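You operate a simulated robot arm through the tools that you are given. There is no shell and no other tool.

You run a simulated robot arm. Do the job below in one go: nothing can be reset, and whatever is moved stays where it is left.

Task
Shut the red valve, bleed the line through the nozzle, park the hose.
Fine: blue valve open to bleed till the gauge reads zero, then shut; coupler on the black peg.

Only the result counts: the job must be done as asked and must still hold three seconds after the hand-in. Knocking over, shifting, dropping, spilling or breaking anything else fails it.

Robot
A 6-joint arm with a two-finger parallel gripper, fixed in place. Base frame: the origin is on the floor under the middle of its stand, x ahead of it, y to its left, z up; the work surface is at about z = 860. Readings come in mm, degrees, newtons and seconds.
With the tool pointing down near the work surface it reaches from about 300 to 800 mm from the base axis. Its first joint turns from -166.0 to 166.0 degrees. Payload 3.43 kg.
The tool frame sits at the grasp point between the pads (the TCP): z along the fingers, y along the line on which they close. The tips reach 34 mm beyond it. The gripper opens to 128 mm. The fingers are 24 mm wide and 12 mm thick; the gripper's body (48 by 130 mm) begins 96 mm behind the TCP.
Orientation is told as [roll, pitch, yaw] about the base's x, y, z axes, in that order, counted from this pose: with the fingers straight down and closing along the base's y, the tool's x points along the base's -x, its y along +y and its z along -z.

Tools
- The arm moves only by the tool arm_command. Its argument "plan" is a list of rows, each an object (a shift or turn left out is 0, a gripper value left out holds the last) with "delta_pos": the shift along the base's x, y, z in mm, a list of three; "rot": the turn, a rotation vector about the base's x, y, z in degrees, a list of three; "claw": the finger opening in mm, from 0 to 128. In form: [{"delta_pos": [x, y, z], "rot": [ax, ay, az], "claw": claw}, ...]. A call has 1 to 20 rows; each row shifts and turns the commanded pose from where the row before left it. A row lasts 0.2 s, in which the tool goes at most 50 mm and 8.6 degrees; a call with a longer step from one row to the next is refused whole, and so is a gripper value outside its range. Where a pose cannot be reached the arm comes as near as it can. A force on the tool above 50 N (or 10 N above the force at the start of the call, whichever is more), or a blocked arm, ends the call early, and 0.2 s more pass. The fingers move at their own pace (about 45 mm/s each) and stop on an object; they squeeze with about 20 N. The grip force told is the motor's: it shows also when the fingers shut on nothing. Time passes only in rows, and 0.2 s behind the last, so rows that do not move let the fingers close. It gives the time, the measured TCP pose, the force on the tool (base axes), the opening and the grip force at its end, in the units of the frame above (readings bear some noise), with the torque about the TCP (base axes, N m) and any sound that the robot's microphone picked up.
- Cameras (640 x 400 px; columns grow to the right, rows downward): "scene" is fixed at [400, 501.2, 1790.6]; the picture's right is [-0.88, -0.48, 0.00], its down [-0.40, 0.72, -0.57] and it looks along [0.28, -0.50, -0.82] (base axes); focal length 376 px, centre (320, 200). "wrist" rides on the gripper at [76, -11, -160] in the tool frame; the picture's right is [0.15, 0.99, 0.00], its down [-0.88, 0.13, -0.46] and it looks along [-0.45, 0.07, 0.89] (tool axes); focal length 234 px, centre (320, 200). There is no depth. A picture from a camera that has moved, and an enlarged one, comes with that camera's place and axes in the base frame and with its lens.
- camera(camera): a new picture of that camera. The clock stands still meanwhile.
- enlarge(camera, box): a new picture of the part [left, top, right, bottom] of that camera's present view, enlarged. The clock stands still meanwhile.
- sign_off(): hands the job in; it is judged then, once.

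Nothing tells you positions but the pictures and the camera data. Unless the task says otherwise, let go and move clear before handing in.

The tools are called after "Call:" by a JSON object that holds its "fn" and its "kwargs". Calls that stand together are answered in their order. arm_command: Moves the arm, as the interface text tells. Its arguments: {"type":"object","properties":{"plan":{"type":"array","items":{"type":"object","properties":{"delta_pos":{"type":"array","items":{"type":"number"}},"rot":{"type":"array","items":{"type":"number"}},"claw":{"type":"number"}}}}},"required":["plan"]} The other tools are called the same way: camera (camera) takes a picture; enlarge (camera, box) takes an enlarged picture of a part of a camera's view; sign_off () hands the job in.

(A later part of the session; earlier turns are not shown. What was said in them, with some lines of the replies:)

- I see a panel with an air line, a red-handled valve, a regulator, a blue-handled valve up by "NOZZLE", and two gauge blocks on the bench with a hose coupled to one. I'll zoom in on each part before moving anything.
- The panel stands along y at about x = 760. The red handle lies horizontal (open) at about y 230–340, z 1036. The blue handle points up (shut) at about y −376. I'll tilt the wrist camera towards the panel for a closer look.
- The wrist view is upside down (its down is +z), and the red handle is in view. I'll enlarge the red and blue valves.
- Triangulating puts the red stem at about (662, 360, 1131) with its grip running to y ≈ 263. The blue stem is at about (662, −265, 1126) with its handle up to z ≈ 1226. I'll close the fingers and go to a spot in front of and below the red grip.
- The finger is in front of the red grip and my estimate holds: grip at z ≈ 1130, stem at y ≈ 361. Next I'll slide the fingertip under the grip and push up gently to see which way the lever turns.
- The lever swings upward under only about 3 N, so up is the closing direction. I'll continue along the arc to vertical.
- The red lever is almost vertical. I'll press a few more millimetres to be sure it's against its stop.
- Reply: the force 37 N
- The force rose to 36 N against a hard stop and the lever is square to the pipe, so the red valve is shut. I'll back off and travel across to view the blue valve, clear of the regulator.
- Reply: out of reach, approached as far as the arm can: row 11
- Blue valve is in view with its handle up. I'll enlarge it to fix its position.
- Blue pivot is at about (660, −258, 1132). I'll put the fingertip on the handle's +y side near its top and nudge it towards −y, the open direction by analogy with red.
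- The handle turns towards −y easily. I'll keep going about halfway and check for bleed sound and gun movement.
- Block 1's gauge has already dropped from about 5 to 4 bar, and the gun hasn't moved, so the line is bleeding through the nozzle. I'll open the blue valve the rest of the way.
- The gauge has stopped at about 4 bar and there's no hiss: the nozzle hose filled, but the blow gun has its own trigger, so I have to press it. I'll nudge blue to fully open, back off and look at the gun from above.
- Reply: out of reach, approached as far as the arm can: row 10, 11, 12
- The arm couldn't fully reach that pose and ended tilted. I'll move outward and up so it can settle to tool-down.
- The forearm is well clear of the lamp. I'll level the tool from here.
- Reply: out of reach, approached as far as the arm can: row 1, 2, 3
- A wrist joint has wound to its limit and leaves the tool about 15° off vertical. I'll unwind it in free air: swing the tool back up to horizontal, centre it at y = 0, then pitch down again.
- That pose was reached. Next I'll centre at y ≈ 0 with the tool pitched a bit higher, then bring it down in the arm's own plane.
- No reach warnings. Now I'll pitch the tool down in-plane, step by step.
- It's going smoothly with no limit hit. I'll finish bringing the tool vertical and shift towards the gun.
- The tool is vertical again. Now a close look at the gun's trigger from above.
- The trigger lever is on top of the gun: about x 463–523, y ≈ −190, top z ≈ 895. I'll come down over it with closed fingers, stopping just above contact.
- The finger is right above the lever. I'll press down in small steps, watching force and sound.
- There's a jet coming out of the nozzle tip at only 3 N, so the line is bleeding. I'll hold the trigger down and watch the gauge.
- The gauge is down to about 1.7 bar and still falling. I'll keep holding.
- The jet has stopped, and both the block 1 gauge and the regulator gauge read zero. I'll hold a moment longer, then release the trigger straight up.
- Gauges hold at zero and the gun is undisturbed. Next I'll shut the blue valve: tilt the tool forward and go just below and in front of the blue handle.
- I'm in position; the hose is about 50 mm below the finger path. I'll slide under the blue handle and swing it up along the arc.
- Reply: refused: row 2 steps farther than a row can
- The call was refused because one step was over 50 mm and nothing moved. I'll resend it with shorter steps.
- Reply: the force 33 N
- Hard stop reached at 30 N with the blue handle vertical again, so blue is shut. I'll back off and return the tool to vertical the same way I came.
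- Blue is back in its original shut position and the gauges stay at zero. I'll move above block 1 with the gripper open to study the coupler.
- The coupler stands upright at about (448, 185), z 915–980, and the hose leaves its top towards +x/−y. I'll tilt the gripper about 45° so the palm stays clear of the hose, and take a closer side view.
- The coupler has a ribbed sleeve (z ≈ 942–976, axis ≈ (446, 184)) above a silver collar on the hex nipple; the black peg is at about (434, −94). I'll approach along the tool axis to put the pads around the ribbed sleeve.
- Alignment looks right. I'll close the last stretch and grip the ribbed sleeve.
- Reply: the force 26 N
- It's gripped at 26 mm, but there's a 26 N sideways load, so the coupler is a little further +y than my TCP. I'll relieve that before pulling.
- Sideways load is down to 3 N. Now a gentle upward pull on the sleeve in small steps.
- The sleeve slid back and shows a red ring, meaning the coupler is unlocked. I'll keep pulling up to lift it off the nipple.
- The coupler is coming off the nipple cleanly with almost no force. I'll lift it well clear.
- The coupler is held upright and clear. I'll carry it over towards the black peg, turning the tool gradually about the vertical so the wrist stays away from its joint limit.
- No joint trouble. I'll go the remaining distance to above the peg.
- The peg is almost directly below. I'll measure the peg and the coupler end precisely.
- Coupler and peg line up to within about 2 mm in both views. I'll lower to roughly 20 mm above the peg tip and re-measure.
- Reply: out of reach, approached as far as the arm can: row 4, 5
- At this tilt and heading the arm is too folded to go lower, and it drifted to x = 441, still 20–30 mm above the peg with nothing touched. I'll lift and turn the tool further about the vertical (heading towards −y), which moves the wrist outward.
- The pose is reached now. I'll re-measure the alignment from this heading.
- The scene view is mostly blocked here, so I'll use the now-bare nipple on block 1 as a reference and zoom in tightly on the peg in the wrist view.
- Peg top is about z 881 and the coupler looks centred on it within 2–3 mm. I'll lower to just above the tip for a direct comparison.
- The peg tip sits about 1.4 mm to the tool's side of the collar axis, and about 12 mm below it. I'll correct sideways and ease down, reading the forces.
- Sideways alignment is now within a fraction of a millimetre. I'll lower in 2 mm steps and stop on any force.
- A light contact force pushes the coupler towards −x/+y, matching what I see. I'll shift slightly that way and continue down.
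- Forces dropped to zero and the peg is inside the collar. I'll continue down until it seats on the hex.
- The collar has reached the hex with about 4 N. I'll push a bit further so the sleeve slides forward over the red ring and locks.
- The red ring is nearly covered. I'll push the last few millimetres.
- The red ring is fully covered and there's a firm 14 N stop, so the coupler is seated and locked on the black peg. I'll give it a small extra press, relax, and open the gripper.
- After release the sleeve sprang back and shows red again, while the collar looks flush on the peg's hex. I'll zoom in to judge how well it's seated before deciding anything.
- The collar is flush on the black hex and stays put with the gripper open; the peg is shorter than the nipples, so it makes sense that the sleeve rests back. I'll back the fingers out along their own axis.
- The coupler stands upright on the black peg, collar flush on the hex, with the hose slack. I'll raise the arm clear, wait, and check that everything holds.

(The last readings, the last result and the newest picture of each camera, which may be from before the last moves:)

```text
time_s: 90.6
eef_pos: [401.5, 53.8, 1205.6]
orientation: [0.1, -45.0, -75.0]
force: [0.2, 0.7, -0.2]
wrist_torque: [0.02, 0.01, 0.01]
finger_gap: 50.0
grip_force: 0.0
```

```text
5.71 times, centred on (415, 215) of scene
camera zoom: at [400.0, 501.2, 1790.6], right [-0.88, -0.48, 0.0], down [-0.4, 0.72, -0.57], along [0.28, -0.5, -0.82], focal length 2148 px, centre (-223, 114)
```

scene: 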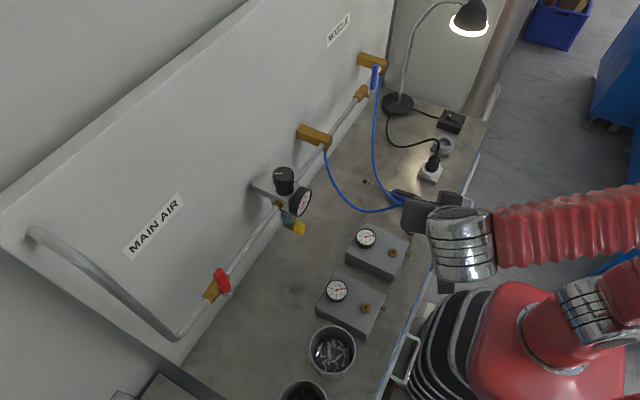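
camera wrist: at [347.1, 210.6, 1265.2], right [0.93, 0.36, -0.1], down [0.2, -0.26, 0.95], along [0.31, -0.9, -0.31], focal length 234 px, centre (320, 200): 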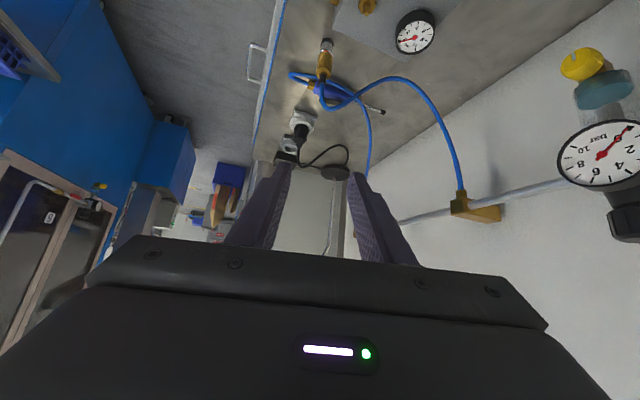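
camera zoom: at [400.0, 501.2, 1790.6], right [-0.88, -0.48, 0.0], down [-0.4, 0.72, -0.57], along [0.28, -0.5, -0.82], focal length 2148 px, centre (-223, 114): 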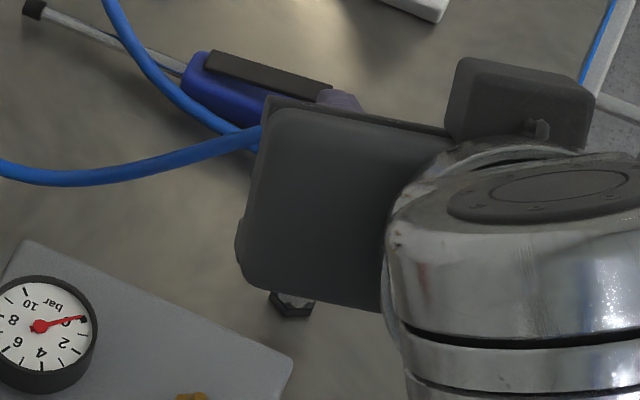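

The coupler is still on the peg, but the arm blocks the overhead view. I'll swing the arm aside and look again.

Call:
{"fn": "arm_command", "kwargs": {"plan": [{"delta_pos": [0, 15, 5], "rot": [0, 0, 7.5]}, {"delta_pos": [0, 15, 5], "rot": [0, 0, 7.5]}, {"delta_pos": [0, 15, 5], "rot": [0, 0, 7.5]}, {"delta_pos": [0, 15, 5], "rot": [0, 0, 7.5]}, {"delta_pos": [0, 15, 5], "rot": [0, 0, 7.5]}, {"delta_pos": [0, 15, 5], "rot": [0, 0, 7.5]}, {"delta_pos": [0, 15, 5], "rot": [0, 0, 7.5]}, {"delta_pos": [0, 15, 5], "rot": [0, 0, 7.5]}, {"delta_pos": [0, 15, 5], "rot": [0, 0, 7.5]}, {"delta_pos": [0, 15, 5], "rot": [0, 0, 7.5]}, {"delta_pos": [0, 0, 0]}]}}

Call:
{"fn": "camera", "kwargs": {"camera": "scene"}}

Call:
{"fn": "enlarge", "kwargs": {"camera": "scene", "box": [385, 180, 445, 250]}}

Call:
{"fn": "enlarge", "kwargs": {"camera": "scene", "box": [310, 210, 450, 320]}}

Call:
{"fn": "camera", "kwargs": {"camera": "wrist"}}

```text
time_s: 93.0
eef_pos: [402.0, 199.2, 1253.0]
orientation: [0.2, -44.9, 0.1]
force: [-0.9, 0.4, 1.1]
wrist_torque: [-0.02, 0.01, 0.01]
finger_gap: 50.1
grip_force: 0.1
```

```text
taken
```

scene: 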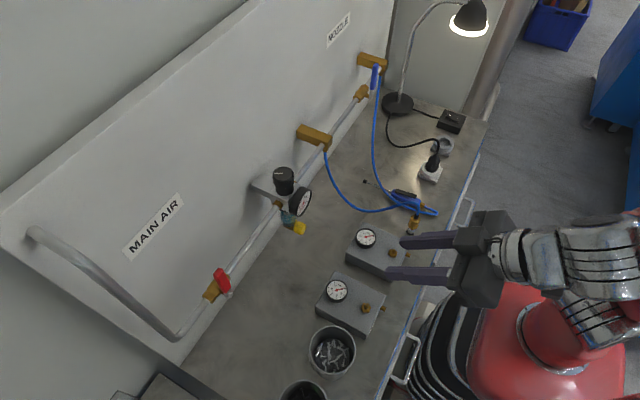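

```text
5.71 times, centred on (415, 215) of scene
camera zoom: at [400.0, 501.2, 1790.6], right [-0.88, -0.48, 0.0], down [-0.4, 0.72, -0.57], along [0.28, -0.5, -0.82], focal length 2148 px, centre (-223, 114)
```

zoom: 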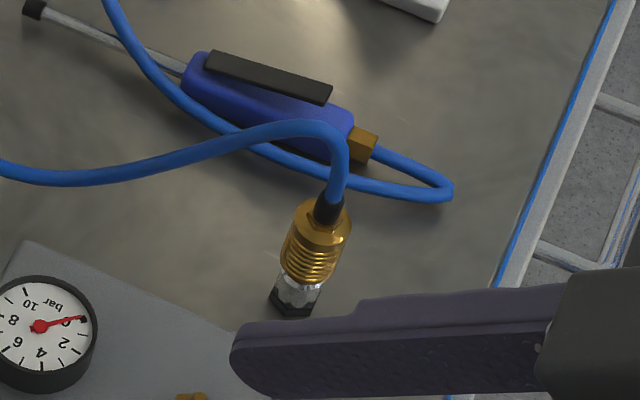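

```text
3.64 times, centred on (380, 265) of scene
camera zoom: at [400.0, 501.2, 1790.6], right [-0.88, -0.48, 0.0], down [-0.4, 0.72, -0.57], along [0.28, -0.5, -0.82], focal length 1367 px, centre (102, -36)
```

zoom: 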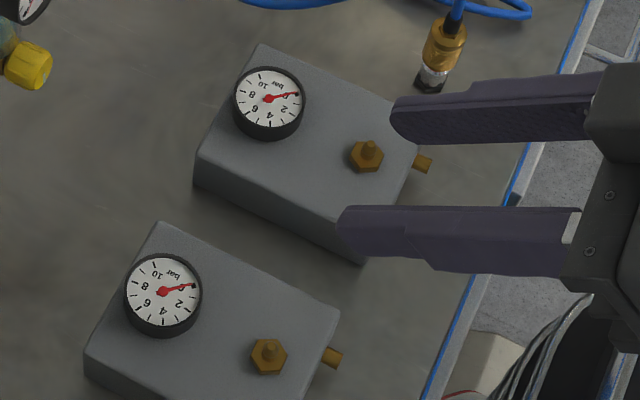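

```text
taken
camera wrist: at [235.6, 187.8, 1314.4], right [-0.11, 0.99, -0.1], down [0.3, 0.13, 0.95], along [0.95, 0.07, -0.31], focal length 234 px, centre (320, 200)
```

wrist: 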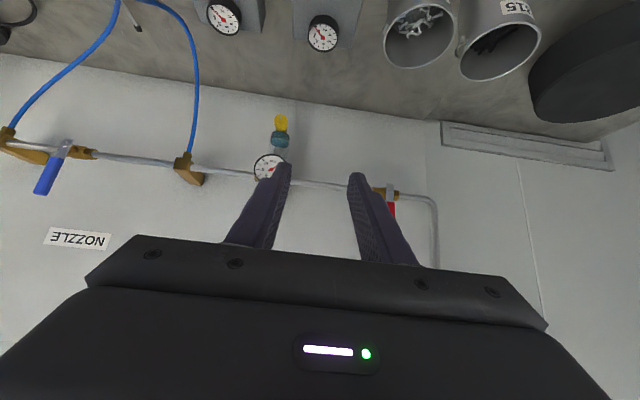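

The coupler sits upright on the black peg with the nipple on block 1 bare, gauges at zero and the gun where it was. One last check of both valves and the regulator gauge.

Call:
{"fn": "enlarge", "kwargs": {"camera": "scene", "box": [180, 160, 340, 310]}}

Call:
{"fn": "enlarge", "kwargs": {"camera": "scene", "box": [300, 30, 460, 130]}}

Call:
{"fn": "enlarge", "kwargs": {"camera": "scene", "box": [400, 205, 430, 240]}}

```text
2.67 times, centred on (260, 235) of scene
camera zoom: at [400.0, 501.2, 1790.6], right [-0.88, -0.48, 0.0], down [-0.4, 0.72, -0.57], along [0.28, -0.5, -0.82], focal length 1002 px, centre (480, 107)
```

zoom: 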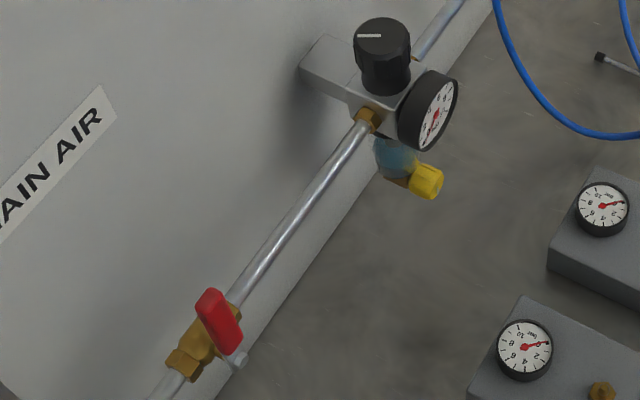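

```text
4.00 times, centred on (380, 80) of scene
camera zoom: at [400.0, 501.2, 1790.6], right [-0.88, -0.48, 0.0], down [-0.4, 0.72, -0.57], along [0.28, -0.5, -0.82], focal length 1504 px, centre (80, 680)
```

zoom: 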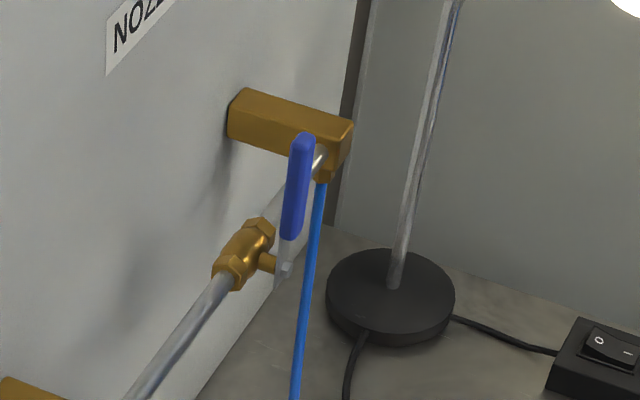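

```text
11.43 times, centred on (415, 222) of scene
camera zoom: at [400.0, 501.2, 1790.6], right [-0.88, -0.48, 0.0], down [-0.4, 0.72, -0.57], along [0.28, -0.5, -0.82], focal length 4296 px, centre (-766, -57)
```

zoom: 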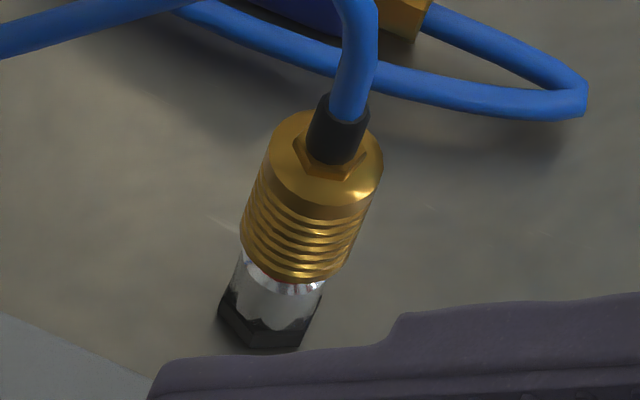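

Both valves are shut and every gauge reads zero. The coupler is seated on the black peg and the arm is clear, so I'm handing the job in.

Call:
{"fn": "sign_off", "kwargs": {}}

```text
The job is handed in.
```

The job is done and handed in: the red valve is shut, the line is bled to zero, and the hose coupler is on the black peg.

- **Red valve:** I swung the lever up against its hard stop, square to the pipe.
- **Bleed:** With the blue valve open, pressure only fell from about 5 to 4 bar. The blow gun has its own trigger, so I held it down for about 13 seconds. The jet stopped, and the block 1 and regulator gauges both read zero.
- **Blue valve:** It is shut again, back against its stop with the handle up.
- **Coupler:** I pulled the sleeve back to free it from block 1, then lowered it onto the black peg. It stands upright and flush on the peg's base.

**Not latched:** the coupler's sleeve did not lock on the peg. It covered the red ring while I pressed it down, then sprang back and showed red again when I let go. The peg is shorter than the fittings on the blocks, so I took it as a plain parking peg. The coupler had not moved about 7 seconds after I let go.

The blow gun is where it started, and I saw nothing else moved.
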